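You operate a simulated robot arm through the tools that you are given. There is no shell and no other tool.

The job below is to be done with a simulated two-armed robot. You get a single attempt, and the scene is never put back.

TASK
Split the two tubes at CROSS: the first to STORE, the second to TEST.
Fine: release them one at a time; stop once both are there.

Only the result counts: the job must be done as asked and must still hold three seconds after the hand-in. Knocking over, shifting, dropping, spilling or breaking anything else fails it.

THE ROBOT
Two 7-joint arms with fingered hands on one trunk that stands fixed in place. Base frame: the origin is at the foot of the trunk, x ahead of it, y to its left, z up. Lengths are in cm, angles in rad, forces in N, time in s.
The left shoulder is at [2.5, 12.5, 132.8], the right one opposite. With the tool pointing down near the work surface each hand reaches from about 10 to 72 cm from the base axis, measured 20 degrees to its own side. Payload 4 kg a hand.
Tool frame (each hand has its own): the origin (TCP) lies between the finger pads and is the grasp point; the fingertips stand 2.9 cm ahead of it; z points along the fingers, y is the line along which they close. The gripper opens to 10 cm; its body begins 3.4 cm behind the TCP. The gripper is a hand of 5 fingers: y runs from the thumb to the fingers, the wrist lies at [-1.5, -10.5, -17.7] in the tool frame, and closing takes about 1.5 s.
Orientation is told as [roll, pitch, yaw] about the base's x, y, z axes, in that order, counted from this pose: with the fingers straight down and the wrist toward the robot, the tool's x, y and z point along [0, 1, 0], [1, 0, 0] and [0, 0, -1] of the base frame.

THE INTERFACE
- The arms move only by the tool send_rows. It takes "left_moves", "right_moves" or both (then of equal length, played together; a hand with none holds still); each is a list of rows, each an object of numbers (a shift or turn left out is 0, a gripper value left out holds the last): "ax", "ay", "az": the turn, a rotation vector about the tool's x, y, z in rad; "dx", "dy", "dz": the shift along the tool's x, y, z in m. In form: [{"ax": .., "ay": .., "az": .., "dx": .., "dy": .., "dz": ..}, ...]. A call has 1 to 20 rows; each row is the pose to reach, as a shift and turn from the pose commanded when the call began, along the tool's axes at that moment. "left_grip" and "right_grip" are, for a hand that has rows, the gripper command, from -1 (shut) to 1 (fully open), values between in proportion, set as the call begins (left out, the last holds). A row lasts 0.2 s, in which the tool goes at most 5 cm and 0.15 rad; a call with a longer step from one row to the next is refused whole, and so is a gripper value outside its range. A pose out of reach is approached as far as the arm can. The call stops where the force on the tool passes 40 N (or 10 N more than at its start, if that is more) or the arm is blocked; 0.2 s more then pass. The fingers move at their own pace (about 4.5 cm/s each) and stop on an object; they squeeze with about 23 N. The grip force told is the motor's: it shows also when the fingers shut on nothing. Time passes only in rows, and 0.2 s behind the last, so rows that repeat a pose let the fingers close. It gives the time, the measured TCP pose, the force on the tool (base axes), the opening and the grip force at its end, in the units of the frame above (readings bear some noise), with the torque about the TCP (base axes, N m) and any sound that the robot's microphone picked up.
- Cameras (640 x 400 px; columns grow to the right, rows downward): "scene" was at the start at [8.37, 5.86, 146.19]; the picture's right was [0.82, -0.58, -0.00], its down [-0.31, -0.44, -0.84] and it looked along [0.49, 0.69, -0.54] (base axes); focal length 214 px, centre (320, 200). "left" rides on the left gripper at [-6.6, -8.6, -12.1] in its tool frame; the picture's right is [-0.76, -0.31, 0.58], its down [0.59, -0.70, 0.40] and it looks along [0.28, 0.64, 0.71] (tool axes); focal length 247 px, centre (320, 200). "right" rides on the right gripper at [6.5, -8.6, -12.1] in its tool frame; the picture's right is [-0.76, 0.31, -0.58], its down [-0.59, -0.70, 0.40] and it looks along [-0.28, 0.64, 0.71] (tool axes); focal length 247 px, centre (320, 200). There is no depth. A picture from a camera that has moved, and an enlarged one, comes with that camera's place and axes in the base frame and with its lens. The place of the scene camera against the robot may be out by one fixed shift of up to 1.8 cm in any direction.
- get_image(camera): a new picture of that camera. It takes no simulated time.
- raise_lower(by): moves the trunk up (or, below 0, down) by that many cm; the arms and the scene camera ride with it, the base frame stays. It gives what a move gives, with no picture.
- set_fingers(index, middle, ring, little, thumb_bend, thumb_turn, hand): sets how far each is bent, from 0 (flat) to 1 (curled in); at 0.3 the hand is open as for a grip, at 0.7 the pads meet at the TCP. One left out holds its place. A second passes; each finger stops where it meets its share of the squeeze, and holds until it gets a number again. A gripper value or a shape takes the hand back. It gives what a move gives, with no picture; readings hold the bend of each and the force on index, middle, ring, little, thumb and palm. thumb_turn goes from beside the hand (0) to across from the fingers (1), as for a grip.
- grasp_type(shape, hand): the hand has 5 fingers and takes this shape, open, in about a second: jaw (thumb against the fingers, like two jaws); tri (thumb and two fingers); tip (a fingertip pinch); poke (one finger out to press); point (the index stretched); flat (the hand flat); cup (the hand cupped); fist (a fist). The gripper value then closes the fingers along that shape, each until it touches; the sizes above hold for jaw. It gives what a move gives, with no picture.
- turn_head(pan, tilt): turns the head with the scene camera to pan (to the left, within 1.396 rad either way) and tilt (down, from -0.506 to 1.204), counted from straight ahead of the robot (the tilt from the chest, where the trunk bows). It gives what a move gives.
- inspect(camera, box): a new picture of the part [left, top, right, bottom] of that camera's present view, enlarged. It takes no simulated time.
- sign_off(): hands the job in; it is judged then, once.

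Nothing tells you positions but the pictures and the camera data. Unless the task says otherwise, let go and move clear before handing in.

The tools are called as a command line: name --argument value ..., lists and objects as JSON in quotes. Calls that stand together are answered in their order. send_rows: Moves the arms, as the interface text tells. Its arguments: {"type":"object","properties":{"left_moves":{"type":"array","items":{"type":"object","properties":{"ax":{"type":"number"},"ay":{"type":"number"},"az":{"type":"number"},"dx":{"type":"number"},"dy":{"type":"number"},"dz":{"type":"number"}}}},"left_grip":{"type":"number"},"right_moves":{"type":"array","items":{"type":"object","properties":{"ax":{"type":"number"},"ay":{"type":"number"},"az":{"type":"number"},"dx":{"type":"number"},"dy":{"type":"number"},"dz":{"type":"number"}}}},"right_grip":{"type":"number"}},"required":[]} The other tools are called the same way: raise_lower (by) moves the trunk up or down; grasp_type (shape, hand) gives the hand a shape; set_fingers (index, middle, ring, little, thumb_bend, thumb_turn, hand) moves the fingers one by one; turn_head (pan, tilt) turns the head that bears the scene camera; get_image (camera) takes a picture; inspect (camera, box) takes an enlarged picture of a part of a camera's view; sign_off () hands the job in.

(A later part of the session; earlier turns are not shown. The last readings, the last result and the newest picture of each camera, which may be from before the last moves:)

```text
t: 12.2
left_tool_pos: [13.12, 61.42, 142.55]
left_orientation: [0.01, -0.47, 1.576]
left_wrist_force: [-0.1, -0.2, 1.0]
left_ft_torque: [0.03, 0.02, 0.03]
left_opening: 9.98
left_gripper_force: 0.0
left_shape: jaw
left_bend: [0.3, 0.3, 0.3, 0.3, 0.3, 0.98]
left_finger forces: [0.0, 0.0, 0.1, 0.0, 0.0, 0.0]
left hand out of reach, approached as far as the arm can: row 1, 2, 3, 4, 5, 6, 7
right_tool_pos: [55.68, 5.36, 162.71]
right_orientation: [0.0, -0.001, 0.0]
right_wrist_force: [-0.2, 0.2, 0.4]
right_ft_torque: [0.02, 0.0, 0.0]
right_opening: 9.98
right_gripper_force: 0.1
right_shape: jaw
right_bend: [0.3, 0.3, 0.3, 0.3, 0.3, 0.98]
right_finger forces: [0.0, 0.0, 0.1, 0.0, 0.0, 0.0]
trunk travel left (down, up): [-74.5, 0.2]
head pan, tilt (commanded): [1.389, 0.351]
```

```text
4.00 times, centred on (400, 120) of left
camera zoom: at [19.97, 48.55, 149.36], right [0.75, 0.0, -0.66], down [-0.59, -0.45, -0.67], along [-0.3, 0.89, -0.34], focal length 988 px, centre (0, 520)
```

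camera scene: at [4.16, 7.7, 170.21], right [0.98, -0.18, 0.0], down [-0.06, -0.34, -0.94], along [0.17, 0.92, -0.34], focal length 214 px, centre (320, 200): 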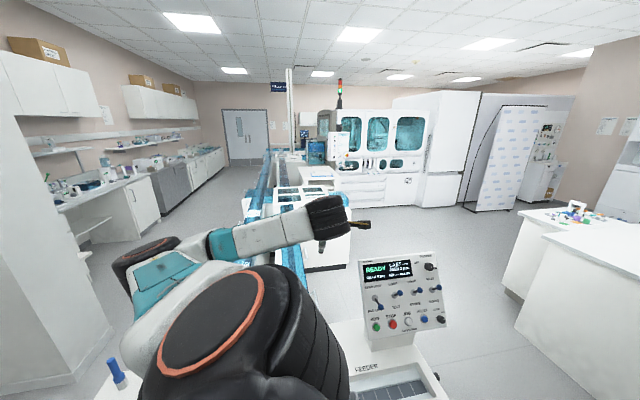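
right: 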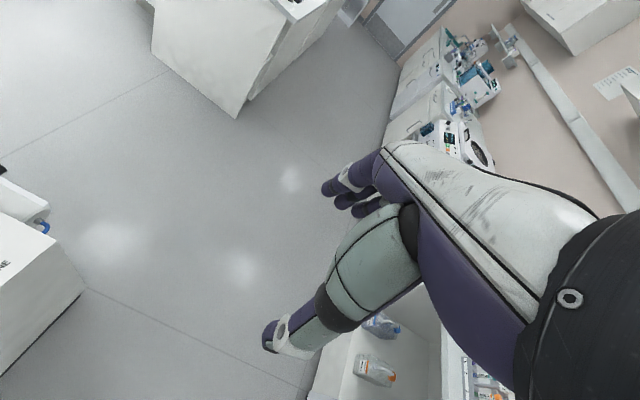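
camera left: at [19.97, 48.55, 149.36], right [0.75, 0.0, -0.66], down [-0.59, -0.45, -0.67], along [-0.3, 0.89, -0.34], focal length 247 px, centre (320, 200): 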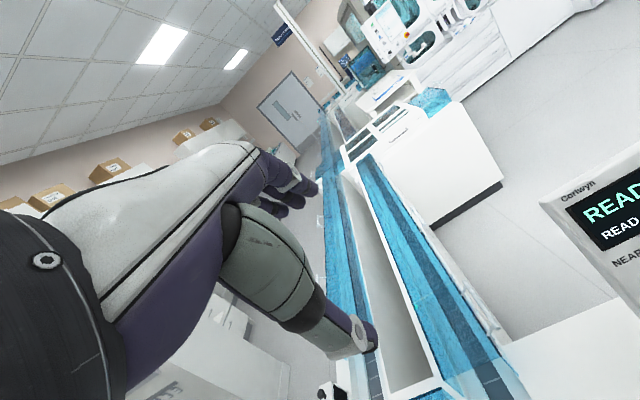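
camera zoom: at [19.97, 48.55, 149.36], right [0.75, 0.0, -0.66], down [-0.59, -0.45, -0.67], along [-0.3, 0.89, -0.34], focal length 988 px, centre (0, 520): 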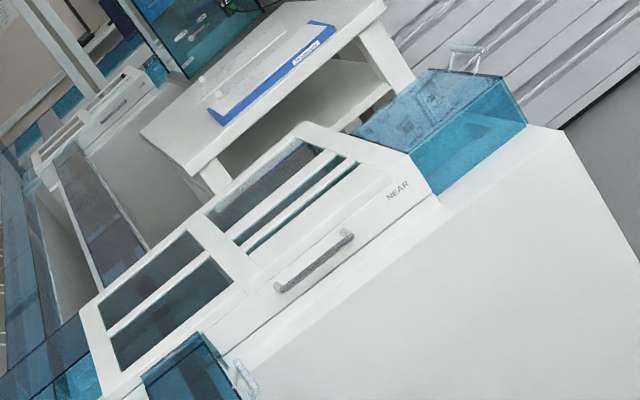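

Module 1 reads "NEAR" and module 2 presumably "FAR". I still need the left corner of the machine (LOAD, siding, cross lane), so I will move the left hand toward −x, looking down.

send_rows --left_moves '[{"dx": 0.031, "dy": -0.012, "dz": 0.008, "ax": 0.096}, {"dx": 0.062, "dy": -0.025, "dz": 0.016, "ax": 0.192}, {"dx": 0.094, "dy": -0.037, "dz": 0.023, "ax": 0.289}, {"dx": 0.125, "dy": -0.05, "dz": 0.031, "ax": 0.385}, {"dx": 0.156, "dy": -0.062, "dz": 0.039, "ax": 0.481}, {"dx": 0.187, "dy": -0.074, "dz": 0.047, "ax": 0.577}, {"dx": 0.219, "dy": -0.087, "dz": 0.054, "ax": 0.674}, {"dx": 0.25, "dy": -0.099, "dz": 0.062, "ax": 0.77}]'

get_image --camera "left"

get_image --camera "scene"

```text
t: 14.0
left_tool_pos: [-11.78, 55.93, 132.44]
left_orientation: [0.008, 0.304, 1.583]
left_wrist_force: [-0.9, 0.2, 0.0]
left_ft_torque: [-0.02, -0.01, -0.01]
left_opening: 9.99
left_gripper_force: 0.2
left_shape: jaw
left_bend: [0.3, 0.3, 0.3, 0.3, 0.3, 0.98]
left_finger forces: [0.0, 0.0, 0.0, 0.0, 0.1, 0.0]
left hand out of reach, approached as far as the arm can: row 1, 2
right_tool_pos: [55.65, 5.19, 162.63]
right_orientation: [-0.001, 0.0, -0.002]
right_wrist_force: [-0.4, 0.0, 0.3]
right_ft_torque: [0.01, -0.05, -0.01]
right_opening: 9.98
right_gripper_force: 0.0
right_shape: jaw
right_bend: [0.3, 0.3, 0.3, 0.3, 0.3, 0.98]
right_finger forces: [0.0, 0.1, 0.0, 0.1, 0.0, 0.1]
trunk travel left (down, up): [-74.5, 0.2]
head pan, tilt (commanded): [1.389, 0.351]
```

```text
taken
camera left: at [-5.01, 51.56, 146.51], right [0.76, -0.46, -0.47], down [-0.58, -0.8, -0.17], along [-0.29, 0.4, -0.87], focal length 247 px, centre (320, 200)
```

left: 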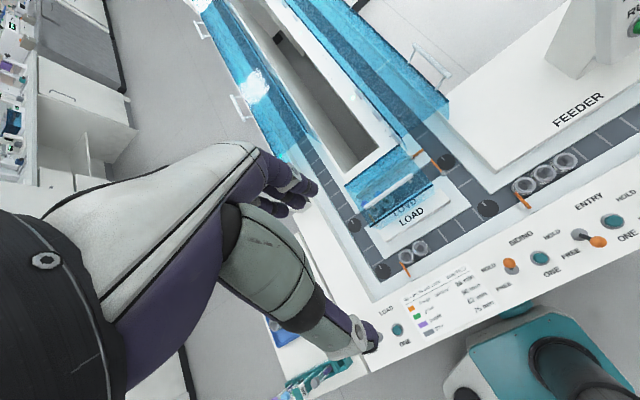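

```text
taken
camera scene: at [4.22, 7.7, 170.21], right [0.98, -0.18, 0.0], down [-0.06, -0.34, -0.94], along [0.17, 0.92, -0.34], focal length 214 px, centre (320, 200)
```

scene: 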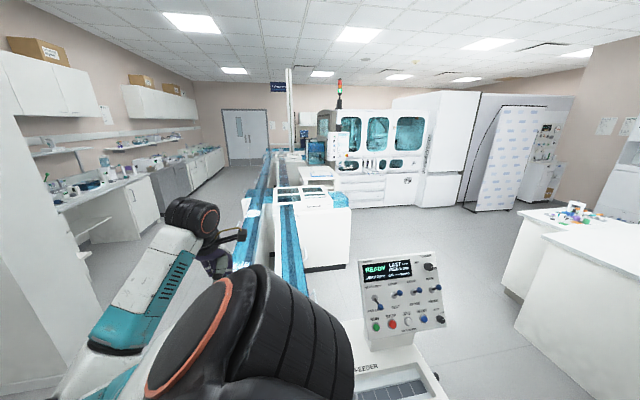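

Excellent: the whole near corner is in view now, including a LOAD gate, siding carrier and both lane corners. I will enlarge it.

inspect --camera "left" --box '[320, 120, 560, 290]'

inspect --camera "left" --box '[340, 140, 460, 240]'

inspect --camera "left" --box '[360, 200, 640, 370]'

inspect --camera "left" --box '[190, 0, 460, 200]'

inspect --camera "scene" --box '[230, 130, 370, 290]'

```text
2.35 times, centred on (440, 205) of left
camera zoom: at [-5.01, 51.56, 146.51], right [0.76, -0.46, -0.47], down [-0.58, -0.8, -0.17], along [-0.29, 0.4, -0.87], focal length 581 px, centre (38, 188)
```

zoom: 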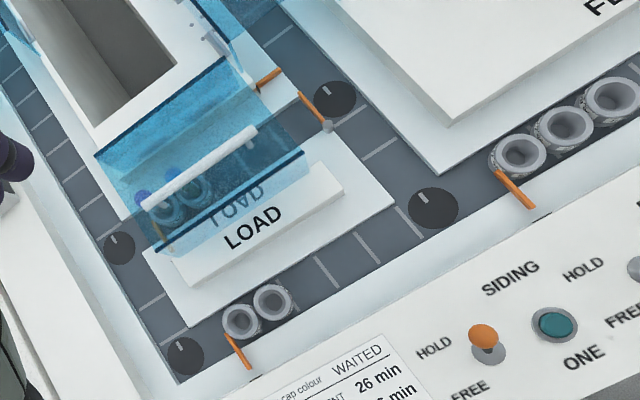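

```text
4.00 times, centred on (400, 190) of left
camera zoom: at [-5.01, 51.56, 146.51], right [0.76, -0.46, -0.47], down [-0.58, -0.8, -0.17], along [-0.29, 0.4, -0.87], focal length 988 px, centre (0, 240)
```

zoom: 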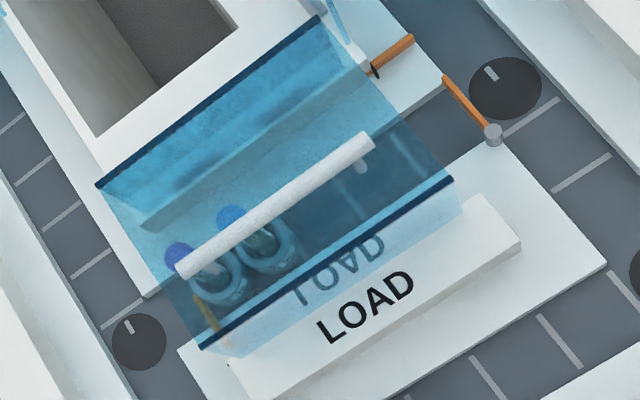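

```text
2.29 times, centred on (500, 285) of left
camera zoom: at [-5.01, 51.56, 146.51], right [0.76, -0.46, -0.47], down [-0.58, -0.8, -0.17], along [-0.29, 0.4, -0.87], focal length 564 px, centre (-91, 6)
```

zoom: 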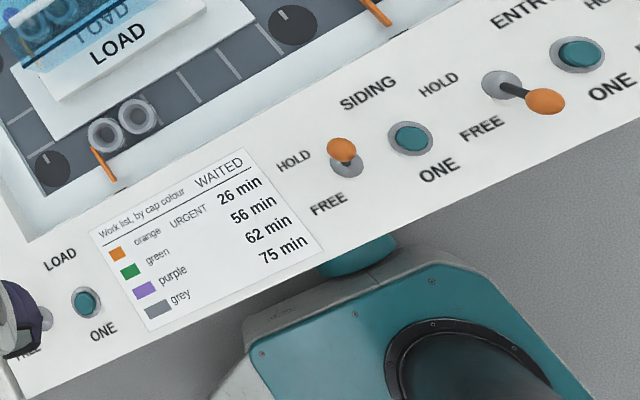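

```text
2.00 times, centred on (325, 100) of left
camera zoom: at [-5.01, 51.56, 146.51], right [0.76, -0.46, -0.47], down [-0.58, -0.8, -0.17], along [-0.29, 0.4, -0.87], focal length 494 px, centre (310, 400)
```

zoom: 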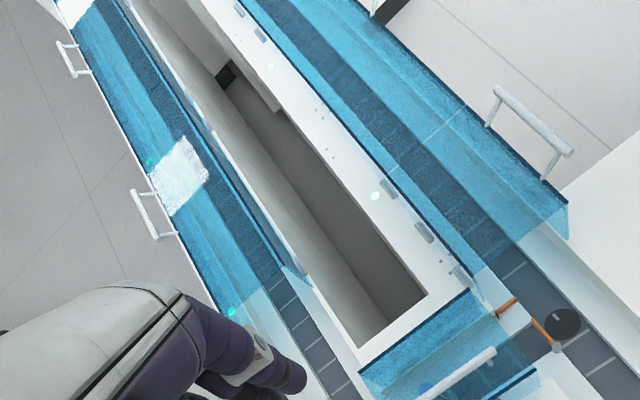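

```text
2.50 times, centred on (300, 210) of scene
camera zoom: at [4.22, 7.7, 170.21], right [0.98, -0.18, 0.0], down [-0.06, -0.34, -0.94], along [0.17, 0.92, -0.34], focal length 536 px, centre (370, 175)
```

zoom: 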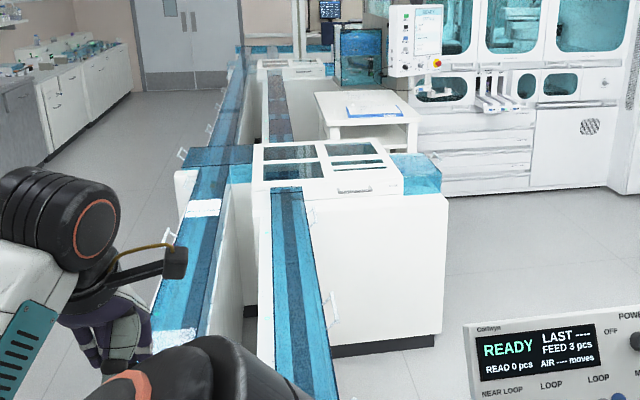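

The near corner has gates LOAD, SIDING, FEED and two other blades near the right diverter; the two tubes under the lid are held by a blade that may be LOAD's. I must find where CROSS really is, so I will zoom along the loop lanes and the NEAR module.

inspect --camera "scene" --box '[240, 185, 280, 215]'

inspect --camera "scene" --box '[270, 180, 350, 230]'

inspect --camera "scene" --box '[240, 210, 310, 290]'

inspect --camera "scene" --box '[255, 140, 315, 185]'

inspect --camera "left" --box '[420, 120, 480, 180]'

```text
13.33 times, centred on (260, 200) of scene
camera zoom: at [4.22, 7.7, 170.21], right [0.98, -0.18, 0.0], down [-0.06, -0.34, -0.94], along [0.17, 0.92, -0.34], focal length 2860 px, centre (1120, 200)
```

zoom: 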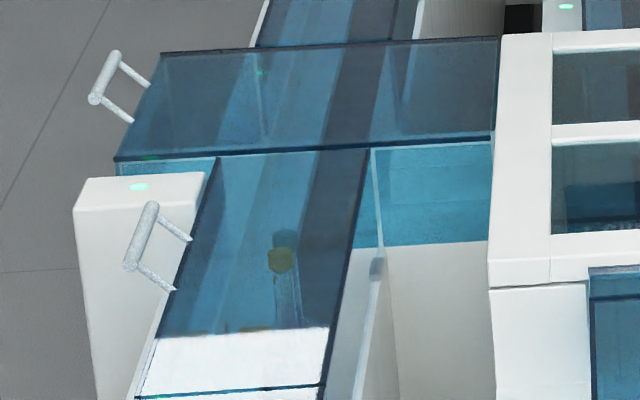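

```text
8.00 times, centred on (310, 205) of scene
camera zoom: at [4.22, 7.7, 170.21], right [0.98, -0.18, 0.0], down [-0.06, -0.34, -0.94], along [0.17, 0.92, -0.34], focal length 1716 px, centre (400, 160)
```

zoom: 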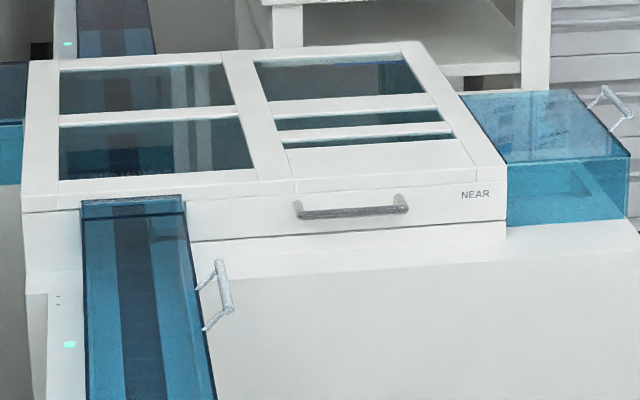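

```text
5.00 times, centred on (275, 250) of scene
camera zoom: at [4.22, 7.7, 170.21], right [0.98, -0.18, 0.0], down [-0.06, -0.34, -0.94], along [0.17, 0.92, -0.34], focal length 1072 px, centre (545, -50)
```

zoom: 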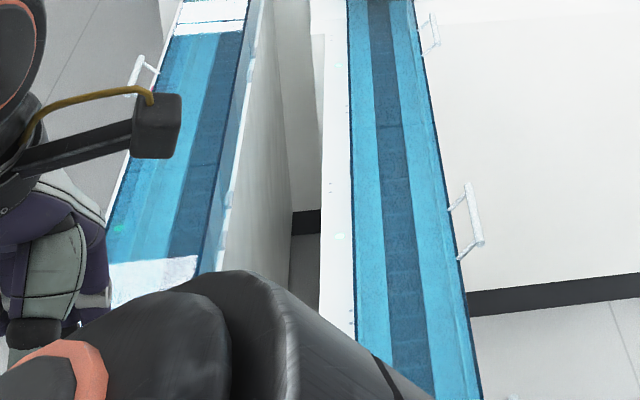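

```text
8.89 times, centred on (285, 162) of scene
camera zoom: at [4.22, 7.7, 170.21], right [0.98, -0.18, 0.0], down [-0.06, -0.34, -0.94], along [0.17, 0.92, -0.34], focal length 1906 px, centre (631, 533)
```

zoom: 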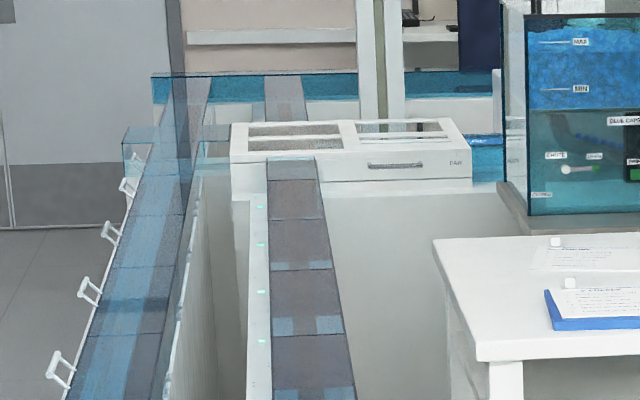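

```text
6.67 times, centred on (450, 150) of left
camera zoom: at [-5.01, 51.56, 146.51], right [0.76, -0.46, -0.47], down [-0.58, -0.8, -0.17], along [-0.29, 0.4, -0.87], focal length 1646 px, centre (-547, 533)
```

zoom: 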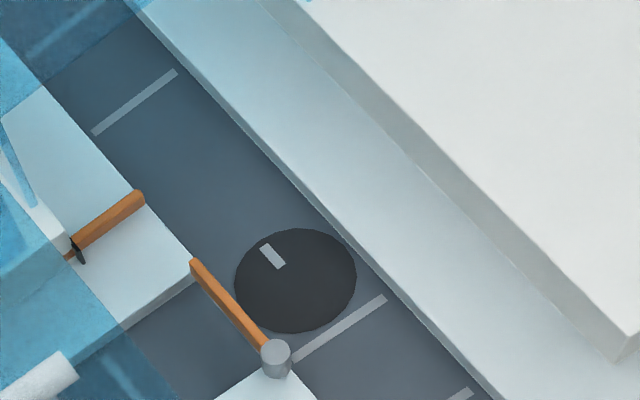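

I see a capped tube (olive through the blue) in the left lane just before the crossing at NEAR, which is probably the CROSS queue. I will look for the labels of STORE and TEST and at each item in more detail.

inspect --camera "scene" --box '[322, 185, 352, 210]'

inspect --camera "scene" --box '[295, 150, 325, 170]'

inspect --camera "scene" --box '[270, 183, 335, 213]'

inspect --camera "scene" --box '[250, 196, 266, 212]'

inspect --camera "scene" --box '[355, 250, 455, 350]'

```text
16.00 times, centred on (337, 198) of scene
camera zoom: at [4.22, 7.7, 170.21], right [0.98, -0.18, 0.0], down [-0.06, -0.34, -0.94], along [0.17, 0.92, -0.34], focal length 3432 px, centre (48, 240)
```

zoom: 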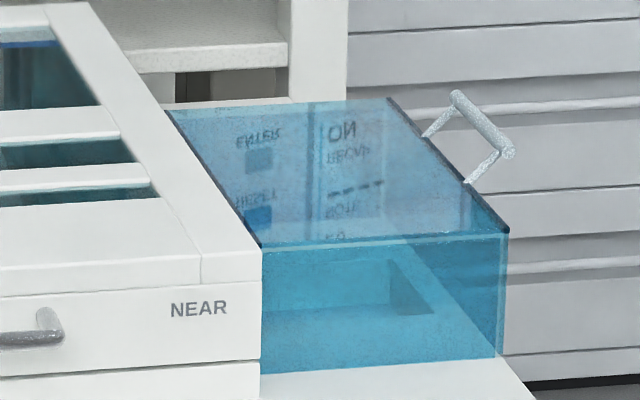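

```text
16.00 times, centred on (310, 160) of scene
camera zoom: at [4.22, 7.7, 170.21], right [0.98, -0.18, 0.0], down [-0.06, -0.34, -0.94], along [0.17, 0.92, -0.34], focal length 3432 px, centre (480, 840)
```

zoom: 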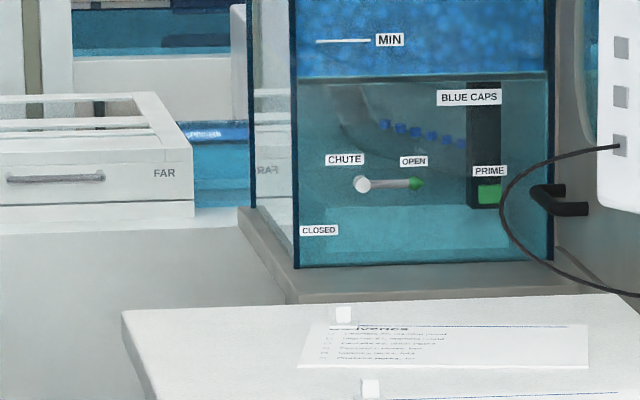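

```text
9.85 times, centred on (302, 198) of scene
camera zoom: at [4.22, 7.7, 170.21], right [0.98, -0.18, 0.0], down [-0.06, -0.34, -0.94], along [0.17, 0.92, -0.34], focal length 2112 px, centre (492, 220)
```

zoom: 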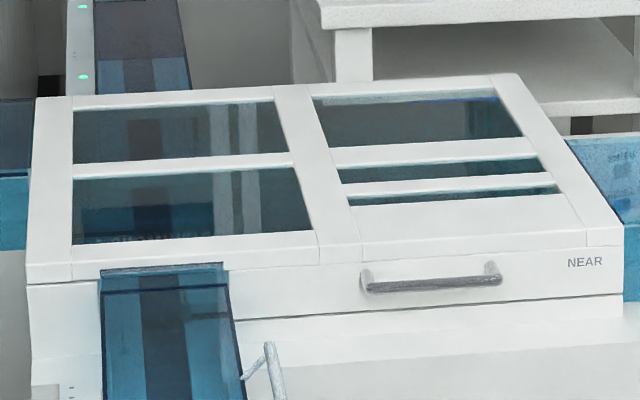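

```text
16.00 times, centred on (258, 204) of scene
camera zoom: at [4.22, 7.7, 170.21], right [0.98, -0.18, 0.0], down [-0.06, -0.34, -0.94], along [0.17, 0.92, -0.34], focal length 3432 px, centre (1312, 136)
```

zoom: 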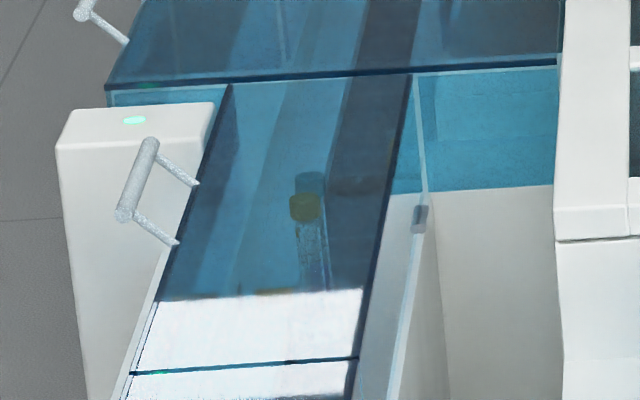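

```text
4.00 times, centred on (405, 300) of scene
camera zoom: at [4.22, 7.7, 170.21], right [0.98, -0.18, 0.0], down [-0.06, -0.34, -0.94], along [0.17, 0.92, -0.34], focal length 858 px, centre (-20, -200)
```

zoom: 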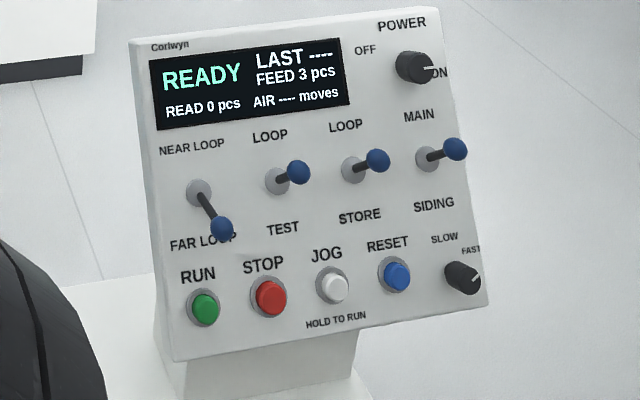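

A yellow-capped tube is waiting near the NEAR crossing, with something orange next to it and a glare spot over the rest. I will tilt the left wrist camera up to look down the left lane from a different angle.

send_rows --left_moves '[{"ax": -0.12}, {"ax": -0.24}, {"ax": -0.36}, {"ax": -0.48}, {"ax": -0.6}]'

get_image --camera "left"

inspect --camera "left" --box '[280, 60, 480, 200]'

```text
t: 15.2
left_tool_pos: [-11.68, 55.87, 132.55]
left_orientation: [0.01, -0.301, 1.576]
left_wrist_force: [0.7, 0.2, 0.8]
left_ft_torque: [0.03, -0.01, -0.01]
left_opening: 10.0
left_gripper_force: 0.0
left_shape: jaw
left_bend: [0.3, 0.3, 0.3, 0.3, 0.3, 0.98]
left_finger forces: [0.0, 0.0, 0.0, 0.0, 0.1, 0.0]
right_tool_pos: [55.66, 5.17, 162.74]
right_orientation: [0.002, -0.001, -0.002]
right_wrist_force: [0.0, 0.2, 0.1]
right_ft_torque: [0.01, 0.0, -0.01]
right_opening: 9.99
right_gripper_force: 0.0
right_shape: jaw
right_bend: [0.3, 0.3, 0.3, 0.3, 0.3, 0.98]
right_finger forces: [0.0, 0.0, 0.0, 0.0, 0.1, 0.0]
trunk travel left (down, up): [-74.5, 0.2]
head pan, tilt (commanded): [1.389, 0.351]
```

```text
taken
camera left: at [-4.81, 44.34, 141.39], right [0.75, -0.12, -0.65], down [-0.59, -0.56, -0.58], along [-0.3, 0.82, -0.49], focal length 247 px, centre (320, 200)
```

left: 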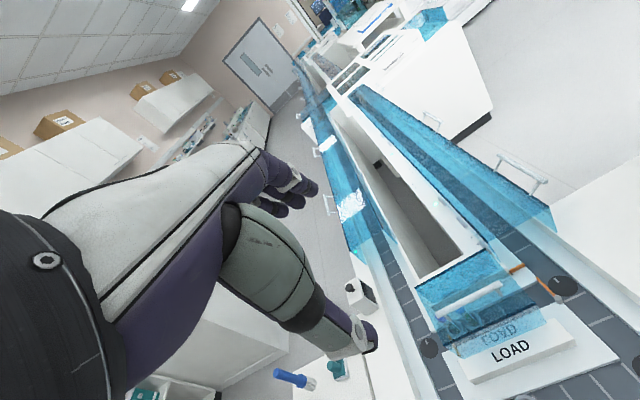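

```text
2.86 times, centred on (380, 130) of left
camera zoom: at [-4.81, 44.34, 141.39], right [0.75, -0.12, -0.65], down [-0.59, -0.56, -0.58], along [-0.3, 0.82, -0.49], focal length 706 px, centre (149, 400)
```

zoom: 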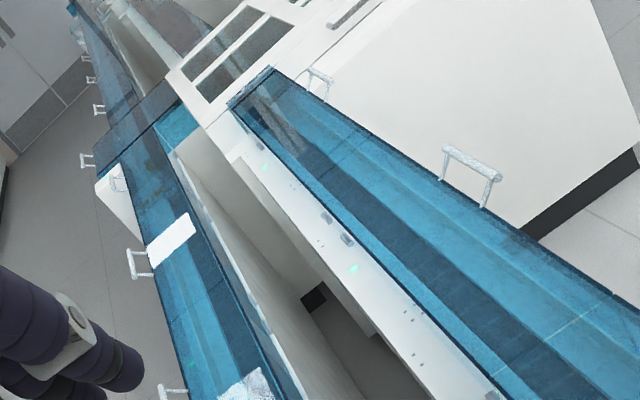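

inspect --camera "left" --box '[305, 85, 365, 145]'

inspect --camera "left" --box '[310, 110, 345, 140]'

inspect --camera "left" --box '[400, 240, 640, 400]'

inspect --camera "left" --box '[330, 20, 420, 110]'

```text
6.67 times, centred on (335, 115) of left
camera zoom: at [-4.81, 44.34, 141.39], right [0.75, -0.12, -0.65], down [-0.59, -0.56, -0.58], along [-0.3, 0.82, -0.49], focal length 1646 px, centre (220, 767)
```

zoom: 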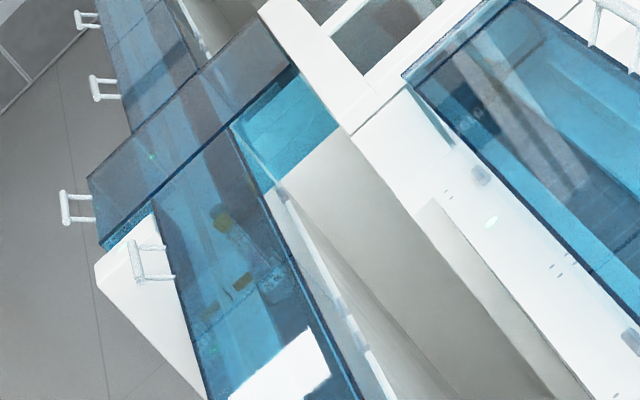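

```text
13.33 times, centred on (328, 125) of left
camera zoom: at [-4.81, 44.34, 141.39], right [0.75, -0.12, -0.65], down [-0.59, -0.56, -0.58], along [-0.3, 0.82, -0.49], focal length 3293 px, centre (220, 1200)
```

zoom: 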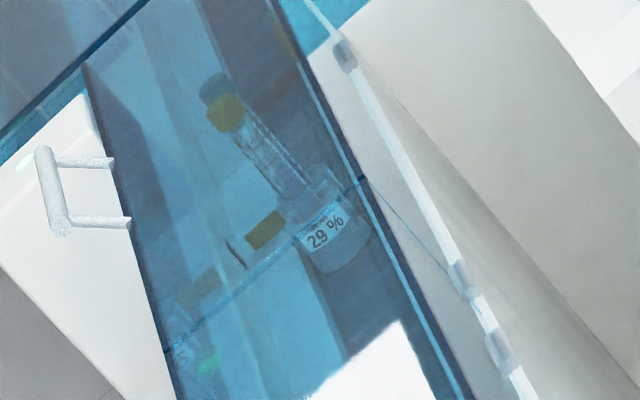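

```text
2.50 times, centred on (520, 320) of left
camera zoom: at [-4.81, 44.34, 141.39], right [0.75, -0.12, -0.65], down [-0.59, -0.56, -0.58], along [-0.3, 0.82, -0.49], focal length 617 px, centre (-180, -100)
```

zoom: 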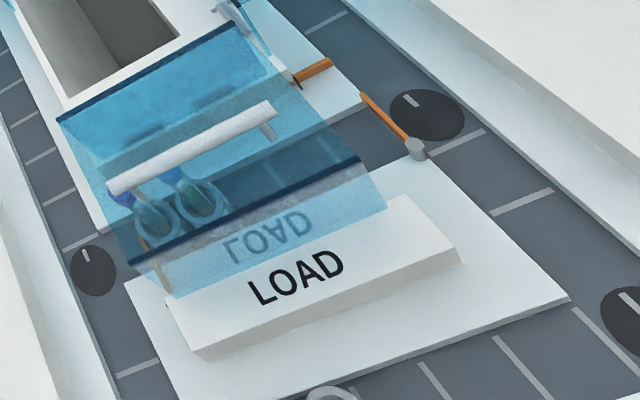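

```text
4.44 times, centred on (375, 65) of left
camera zoom: at [-4.81, 44.34, 141.39], right [0.75, -0.12, -0.65], down [-0.59, -0.56, -0.58], along [-0.3, 0.82, -0.49], focal length 1098 px, centre (76, 800)
```

zoom: 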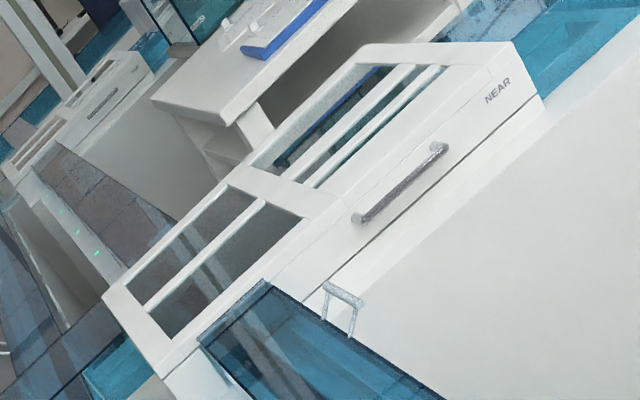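

There is a carrier with "29 %" and a yellow cap at the far crossing, perhaps with a second one directly behind it. I will zoom further.

inspect --camera "left" --box '[318, 112, 338, 132]'

inspect --camera "scene" --box '[253, 198, 265, 208]'

inspect --camera "left" --box '[328, 90, 352, 114]'

```text
16.00 times, centred on (328, 122) of left
camera zoom: at [-4.81, 44.34, 141.39], right [0.75, -0.12, -0.65], down [-0.59, -0.56, -0.58], along [-0.3, 0.82, -0.49], focal length 3952 px, centre (192, 1448)
```

zoom: 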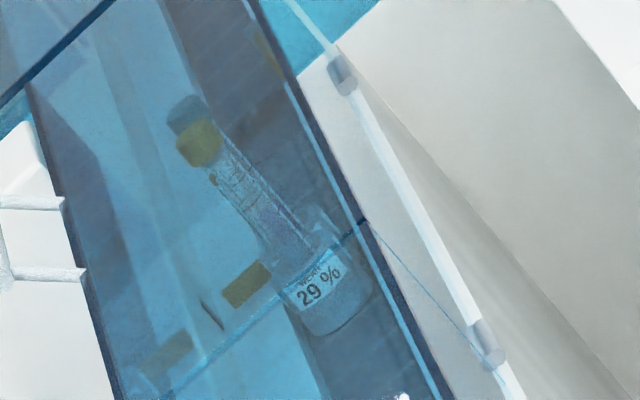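

```text
16.00 times, centred on (259, 203) of scene
camera zoom: at [4.36, 7.61, 170.21], right [0.98, -0.18, 0.0], down [-0.06, -0.34, -0.94], along [0.17, 0.92, -0.34], focal length 3432 px, centre (1296, 152)
```

zoom: 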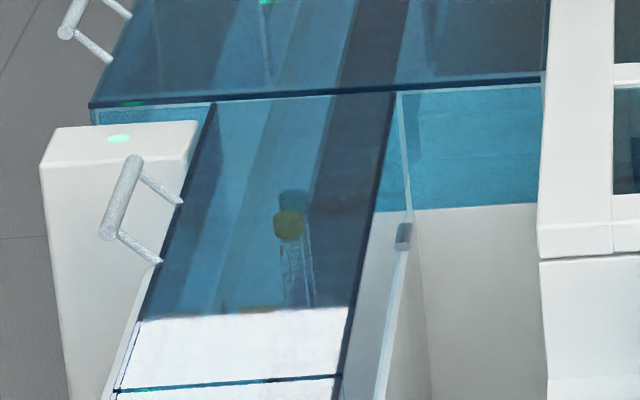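

```text
16.00 times, centred on (340, 102) of left
camera zoom: at [-4.81, 44.34, 141.39], right [0.75, -0.12, -0.65], down [-0.59, -0.56, -0.58], along [-0.3, 0.82, -0.49], focal length 3952 px, centre (0, 1768)
```

zoom: 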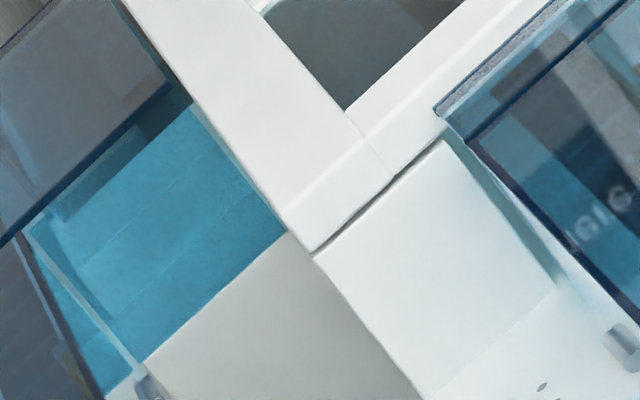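

Two carriers queue at the far CROSS gate: a teal-looking cap leads and a yellow-looking cap follows. Next I need to know which module leads to STORE and which to TEST, so I will zoom into the module windows and their right ends.

inspect --camera "scene" --box '[274, 190, 304, 210]'

inspect --camera "scene" --box '[300, 186, 330, 206]'

inspect --camera "scene" --box '[280, 155, 310, 175]'

inspect --camera "scene" --box '[262, 145, 292, 165]'

inspect --camera "left" --box '[395, 0, 455, 50]'

```text
16.00 times, centred on (289, 200) of scene
camera zoom: at [4.36, 7.61, 170.21], right [0.98, -0.18, 0.0], down [-0.06, -0.34, -0.94], along [0.17, 0.92, -0.34], focal length 3432 px, centre (816, 200)
```

zoom: 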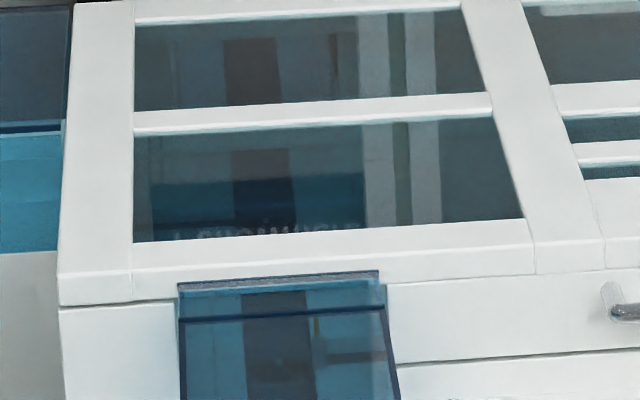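

```text
16.00 times, centred on (315, 196) of scene
camera zoom: at [4.36, 7.61, 170.21], right [0.98, -0.18, 0.0], down [-0.06, -0.34, -0.94], along [0.17, 0.92, -0.34], focal length 3432 px, centre (400, 264)
```

zoom: 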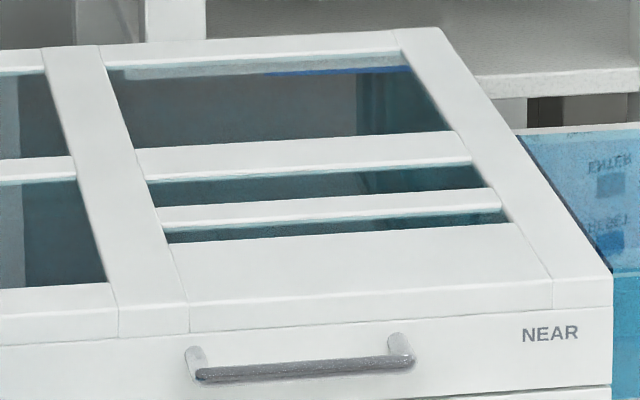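

```text
16.00 times, centred on (295, 165) of scene
camera zoom: at [4.36, 7.61, 170.21], right [0.98, -0.18, 0.0], down [-0.06, -0.34, -0.94], along [0.17, 0.92, -0.34], focal length 3432 px, centre (720, 760)
```

zoom: 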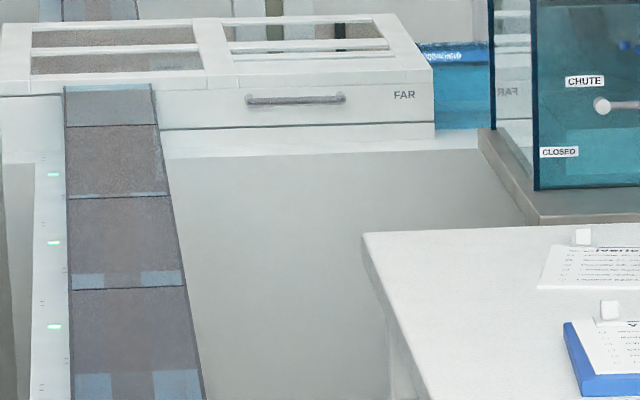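

```text
16.00 times, centred on (277, 155) of scene
camera zoom: at [4.36, 7.61, 170.21], right [0.98, -0.18, 0.0], down [-0.06, -0.34, -0.94], along [0.17, 0.92, -0.34], focal length 3432 px, centre (1008, 920)
```

zoom: 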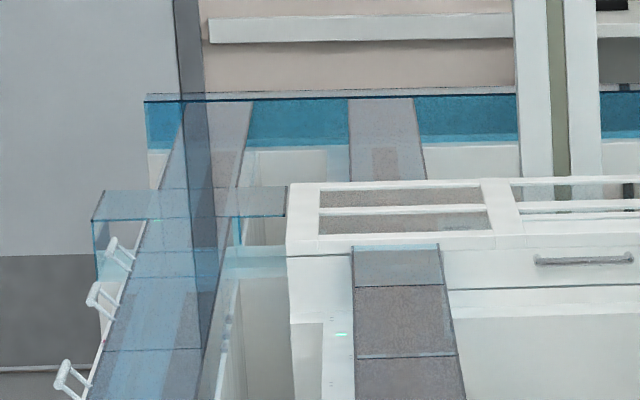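

```text
8.00 times, centred on (425, 25) of left
camera zoom: at [-4.81, 44.34, 141.39], right [0.75, -0.12, -0.65], down [-0.59, -0.56, -0.58], along [-0.3, 0.82, -0.49], focal length 1976 px, centre (-520, 1600)
```

zoom: 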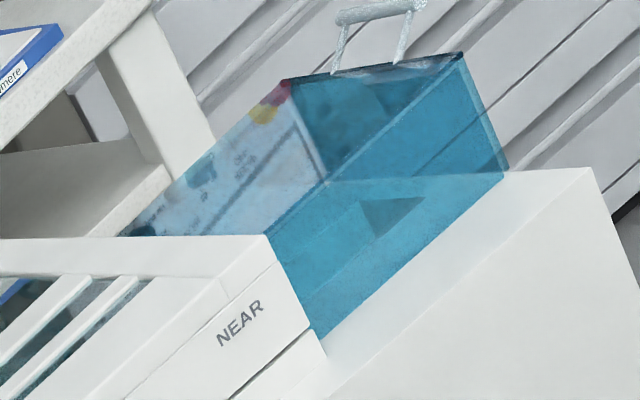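

I will look at the paper sheets near the analyser and at the far right ends again; they may tell which branch is which.

inspect --camera "scene" --box '[305, 165, 335, 185]'

inspect --camera "scene" --box '[290, 146, 320, 166]'

inspect --camera "scene" --box '[325, 120, 365, 170]'

inspect --camera "scene" --box '[340, 150, 430, 200]'

```text
16.00 times, centred on (320, 175) of scene
camera zoom: at [4.36, 7.61, 170.21], right [0.98, -0.18, 0.0], down [-0.06, -0.34, -0.94], along [0.17, 0.92, -0.34], focal length 3432 px, centre (320, 600)
```

zoom: 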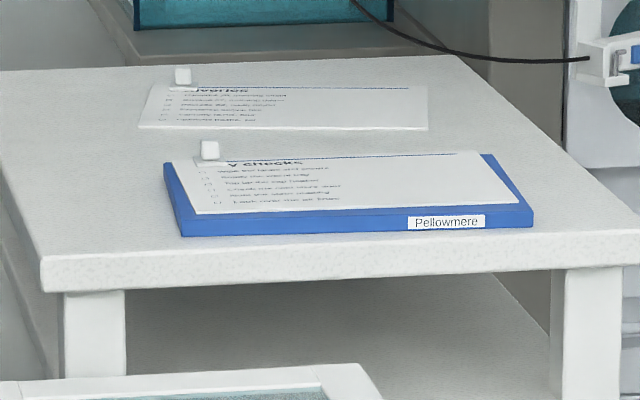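

```text
16.00 times, centred on (305, 156) of scene
camera zoom: at [4.36, 7.61, 170.21], right [0.98, -0.18, 0.0], down [-0.06, -0.34, -0.94], along [0.17, 0.92, -0.34], focal length 3432 px, centre (560, 904)
```

zoom: 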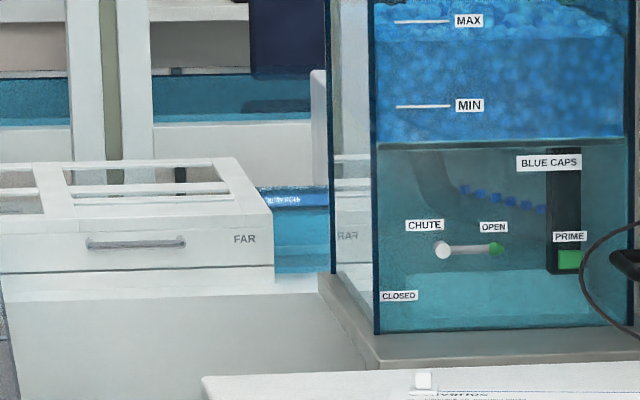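

```text
8.00 times, centred on (345, 145) of scene
camera zoom: at [4.36, 7.61, 170.21], right [0.98, -0.18, 0.0], down [-0.06, -0.34, -0.94], along [0.17, 0.92, -0.34], focal length 1716 px, centre (120, 640)
```

zoom: 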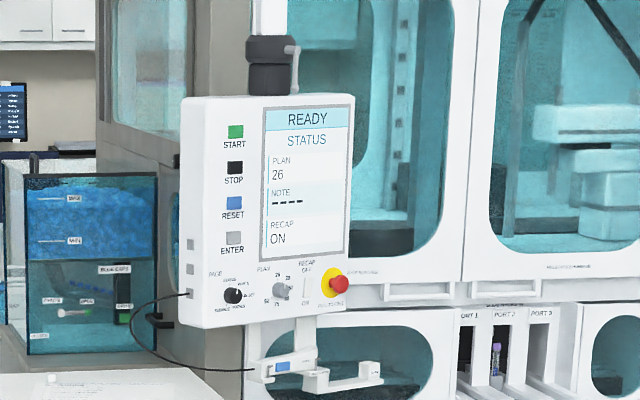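

```text
7.11 times, centred on (385, 175) of scene
camera zoom: at [4.36, 7.61, 170.21], right [0.98, -0.18, 0.0], down [-0.06, -0.34, -0.94], along [0.17, 0.92, -0.34], focal length 1525 px, centre (-142, 378)
```

zoom: 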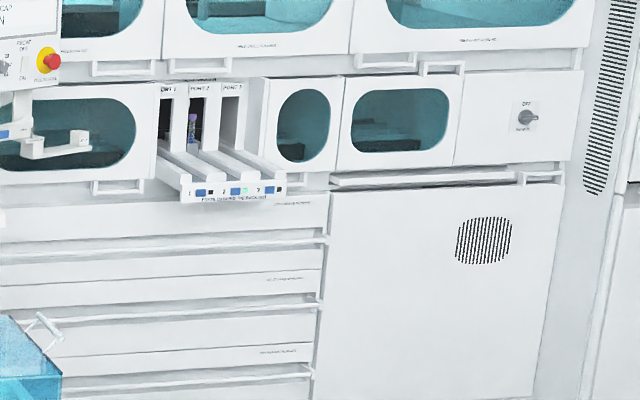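

The analyser is a separate machine, so I still need to see where the track's TEST and STORE branches are. I will aim the right wrist camera along +y from the right side for another vantage.

send_rows --right_moves '[{"dx": 0.012, "dy": -0.005, "ax": -0.0365, "ay": 0.034, "az": -0.1333}, {"dx": 0.023, "dy": -0.01, "ax": -0.0731, "ay": 0.068, "az": -0.2665}, {"dx": 0.035, "dy": -0.016, "ax": -0.1096, "ay": 0.102, "az": -0.3998}, {"dx": 0.047, "dy": -0.021, "ax": -0.1462, "ay": 0.136, "az": -0.5331}, {"dx": 0.058, "dy": -0.026, "ax": -0.1827, "ay": 0.17, "az": -0.6664}, {"dx": 0.07, "dy": -0.031, "ax": -0.2193, "ay": 0.204, "az": -0.7996}, {"dx": 0.081, "dy": -0.036, "ax": -0.2558, "ay": 0.238, "az": -0.9329}, {"dx": 0.093, "dy": -0.041, "ax": -0.2924, "ay": 0.272, "az": -1.0662}, {"dx": 0.105, "dy": -0.047, "ax": -0.3289, "ay": 0.306, "az": -1.1995}, {"dx": 0.116, "dy": -0.052, "ax": -0.3655, "ay": 0.34, "az": -1.3327}, {"dx": 0.128, "dy": -0.057, "ax": -0.402, "ay": 0.374, "az": -1.466}]'

get_image --camera "right"

get_image --camera "scene"

```text
t: 17.6
left_tool_pos: [-11.74, 55.9, 132.4]
left_orientation: [0.01, -0.296, 1.58]
left_wrist_force: [-0.9, -0.7, 0.1]
left_ft_torque: [0.0, -0.02, 0.01]
left_opening: 10.0
left_gripper_force: 0.1
left_shape: jaw
left_bend: [0.3, 0.3, 0.3, 0.3, 0.3, 0.98]
left_finger forces: [0.2, 0.0, 0.0, 0.1, 0.0, 0.0]
right_tool_pos: [51.39, 15.06, 162.61]
right_orientation: [0.077, -0.387, 1.11]
right_wrist_force: [0.0, -0.8, 0.0]
right_ft_torque: [0.03, -0.02, -0.02]
right_opening: 10.0
right_gripper_force: 0.1
right_shape: jaw
right_bend: [0.3, 0.3, 0.3, 0.3, 0.3, 0.98]
right_finger forces: [0.1, 0.0, 0.0, 0.0, 0.1, 0.1]
right hand out of reach, approached as far as the arm can: row 9, 10, 11
trunk travel left (down, up): [-74.5, 0.2]
head pan, tilt (commanded): [1.389, 0.351]
```

```text
taken
camera right: at [40.7, 6.23, 171.02], right [0.76, -0.28, 0.59], down [0.28, -0.68, -0.68], along [0.59, 0.68, -0.44], focal length 247 px, centre (320, 200)
```

right: 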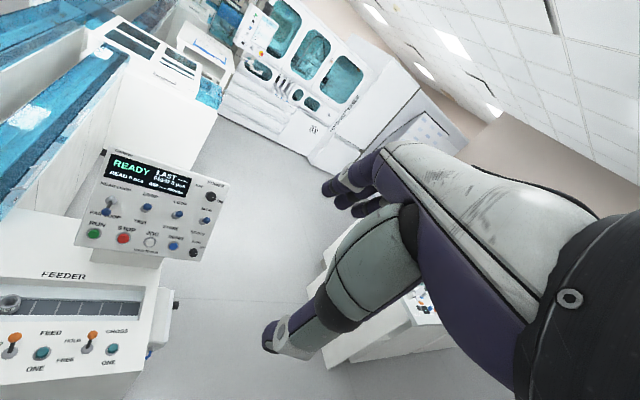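

```text
taken
camera scene: at [4.33, 7.71, 170.2], right [0.98, -0.18, 0.0], down [-0.06, -0.34, -0.94], along [0.17, 0.92, -0.34], focal length 214 px, centre (320, 200)
```

scene: 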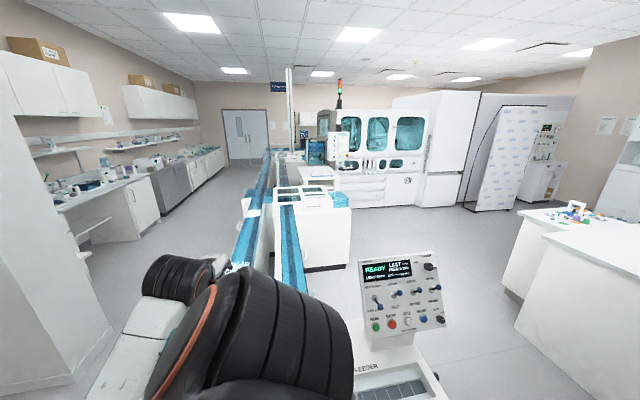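

inspect --camera "right" --box '[100, 0, 280, 120]'

inspect --camera "right" --box '[160, 0, 240, 60]'

inspect --camera "right" --box '[0, 0, 130, 210]'

inspect --camera "right" --box '[70, 140, 240, 270]'

```text
3.33 times, centred on (190, 60) of right
camera zoom: at [40.7, 6.23, 171.02], right [0.76, -0.28, 0.59], down [0.28, -0.68, -0.68], along [0.59, 0.68, -0.44], focal length 823 px, centre (753, 667)
```

zoom: 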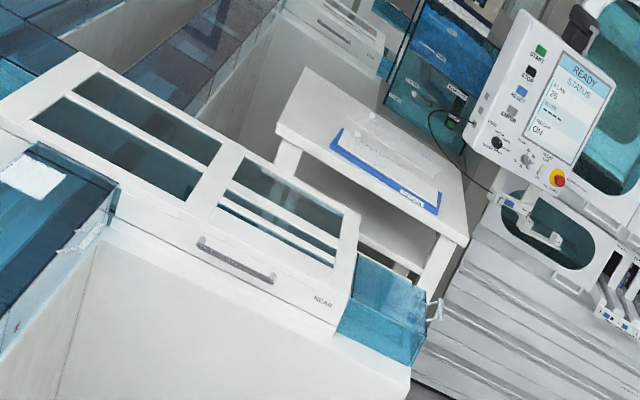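

```text
6.67 times, centred on (200, 30) of right
camera zoom: at [40.7, 6.23, 171.02], right [0.76, -0.28, 0.59], down [0.28, -0.68, -0.68], along [0.59, 0.68, -0.44], focal length 1646 px, centre (1120, 1333)
```

zoom: 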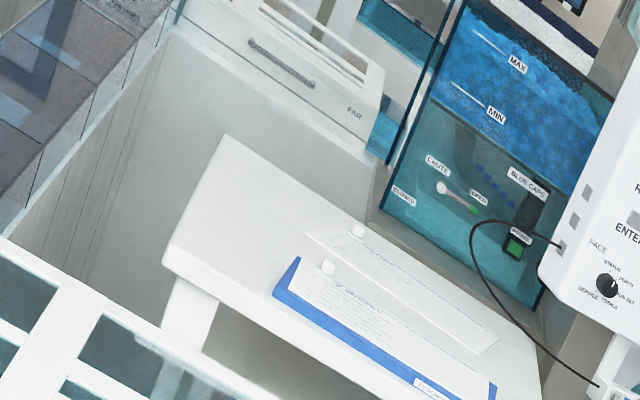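

```text
1.90 times, centred on (65, 105) of right
camera zoom: at [40.7, 6.23, 171.02], right [0.76, -0.28, 0.59], down [0.28, -0.68, -0.68], along [0.59, 0.68, -0.44], focal length 470 px, centre (806, 381)
```

zoom: 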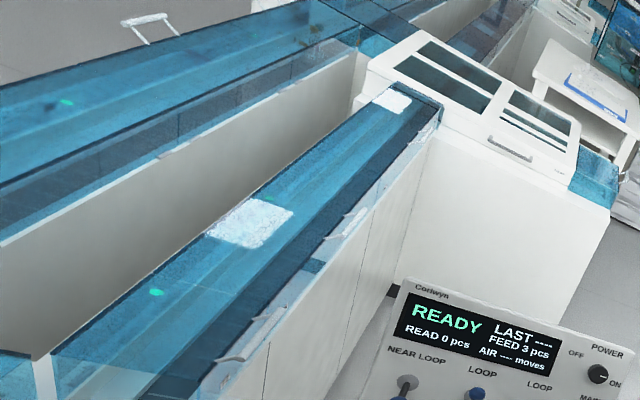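

```text
3.08 times, centred on (155, 205) of right
camera zoom: at [40.7, 6.23, 171.02], right [0.76, -0.28, 0.59], down [0.28, -0.68, -0.68], along [0.59, 0.68, -0.44], focal length 760 px, centre (828, 185)
```

zoom: 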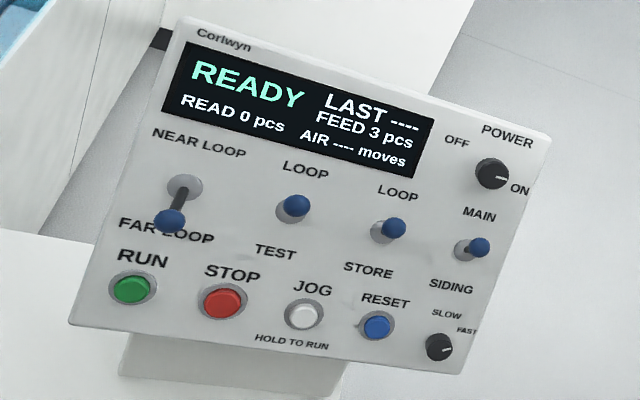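

inspect --camera "right" --box '[42, 0, 82, 30]'

inspect --camera "right" --box '[50, 5, 74, 25]'

inspect --camera "right" --box '[190, 70, 230, 110]'

inspect --camera "right" --box '[100, 20, 160, 60]'

```text
13.33 times, centred on (62, 15) of right
camera zoom: at [40.7, 6.23, 171.02], right [0.76, -0.28, 0.59], down [0.28, -0.68, -0.68], along [0.59, 0.68, -0.44], focal length 3293 px, centre (3760, 2667)
```

zoom: 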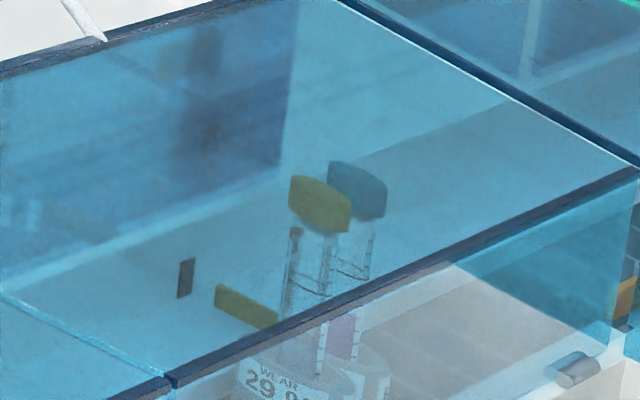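

```text
16.00 times, centred on (62, 15) of right
camera zoom: at [40.7, 6.23, 171.02], right [0.76, -0.28, 0.59], down [0.28, -0.68, -0.68], along [0.59, 0.68, -0.44], focal length 3952 px, centre (4448, 3160)
```

zoom: 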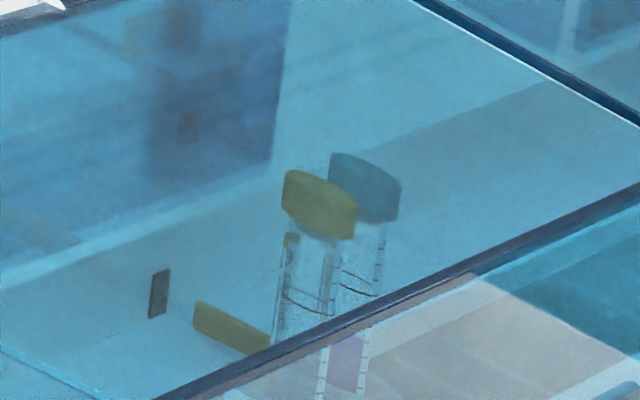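

```text
10.00 times, centred on (210, 90) of right
camera zoom: at [40.7, 6.23, 171.02], right [0.76, -0.28, 0.59], down [0.28, -0.68, -0.68], along [0.59, 0.68, -0.44], focal length 2470 px, centre (1420, 1300)
```

zoom: 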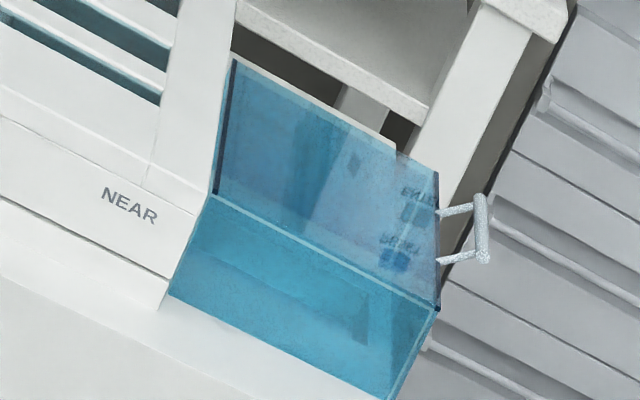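

```text
10.00 times, centred on (130, 40) of right
camera zoom: at [40.7, 6.23, 171.02], right [0.76, -0.28, 0.59], down [0.28, -0.68, -0.68], along [0.59, 0.68, -0.44], focal length 2470 px, centre (2220, 1800)
```

zoom: 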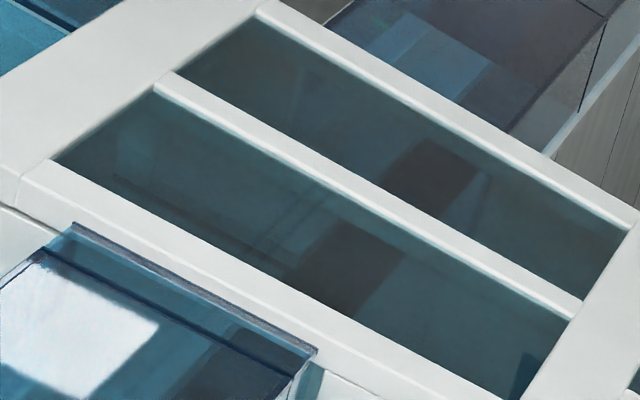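

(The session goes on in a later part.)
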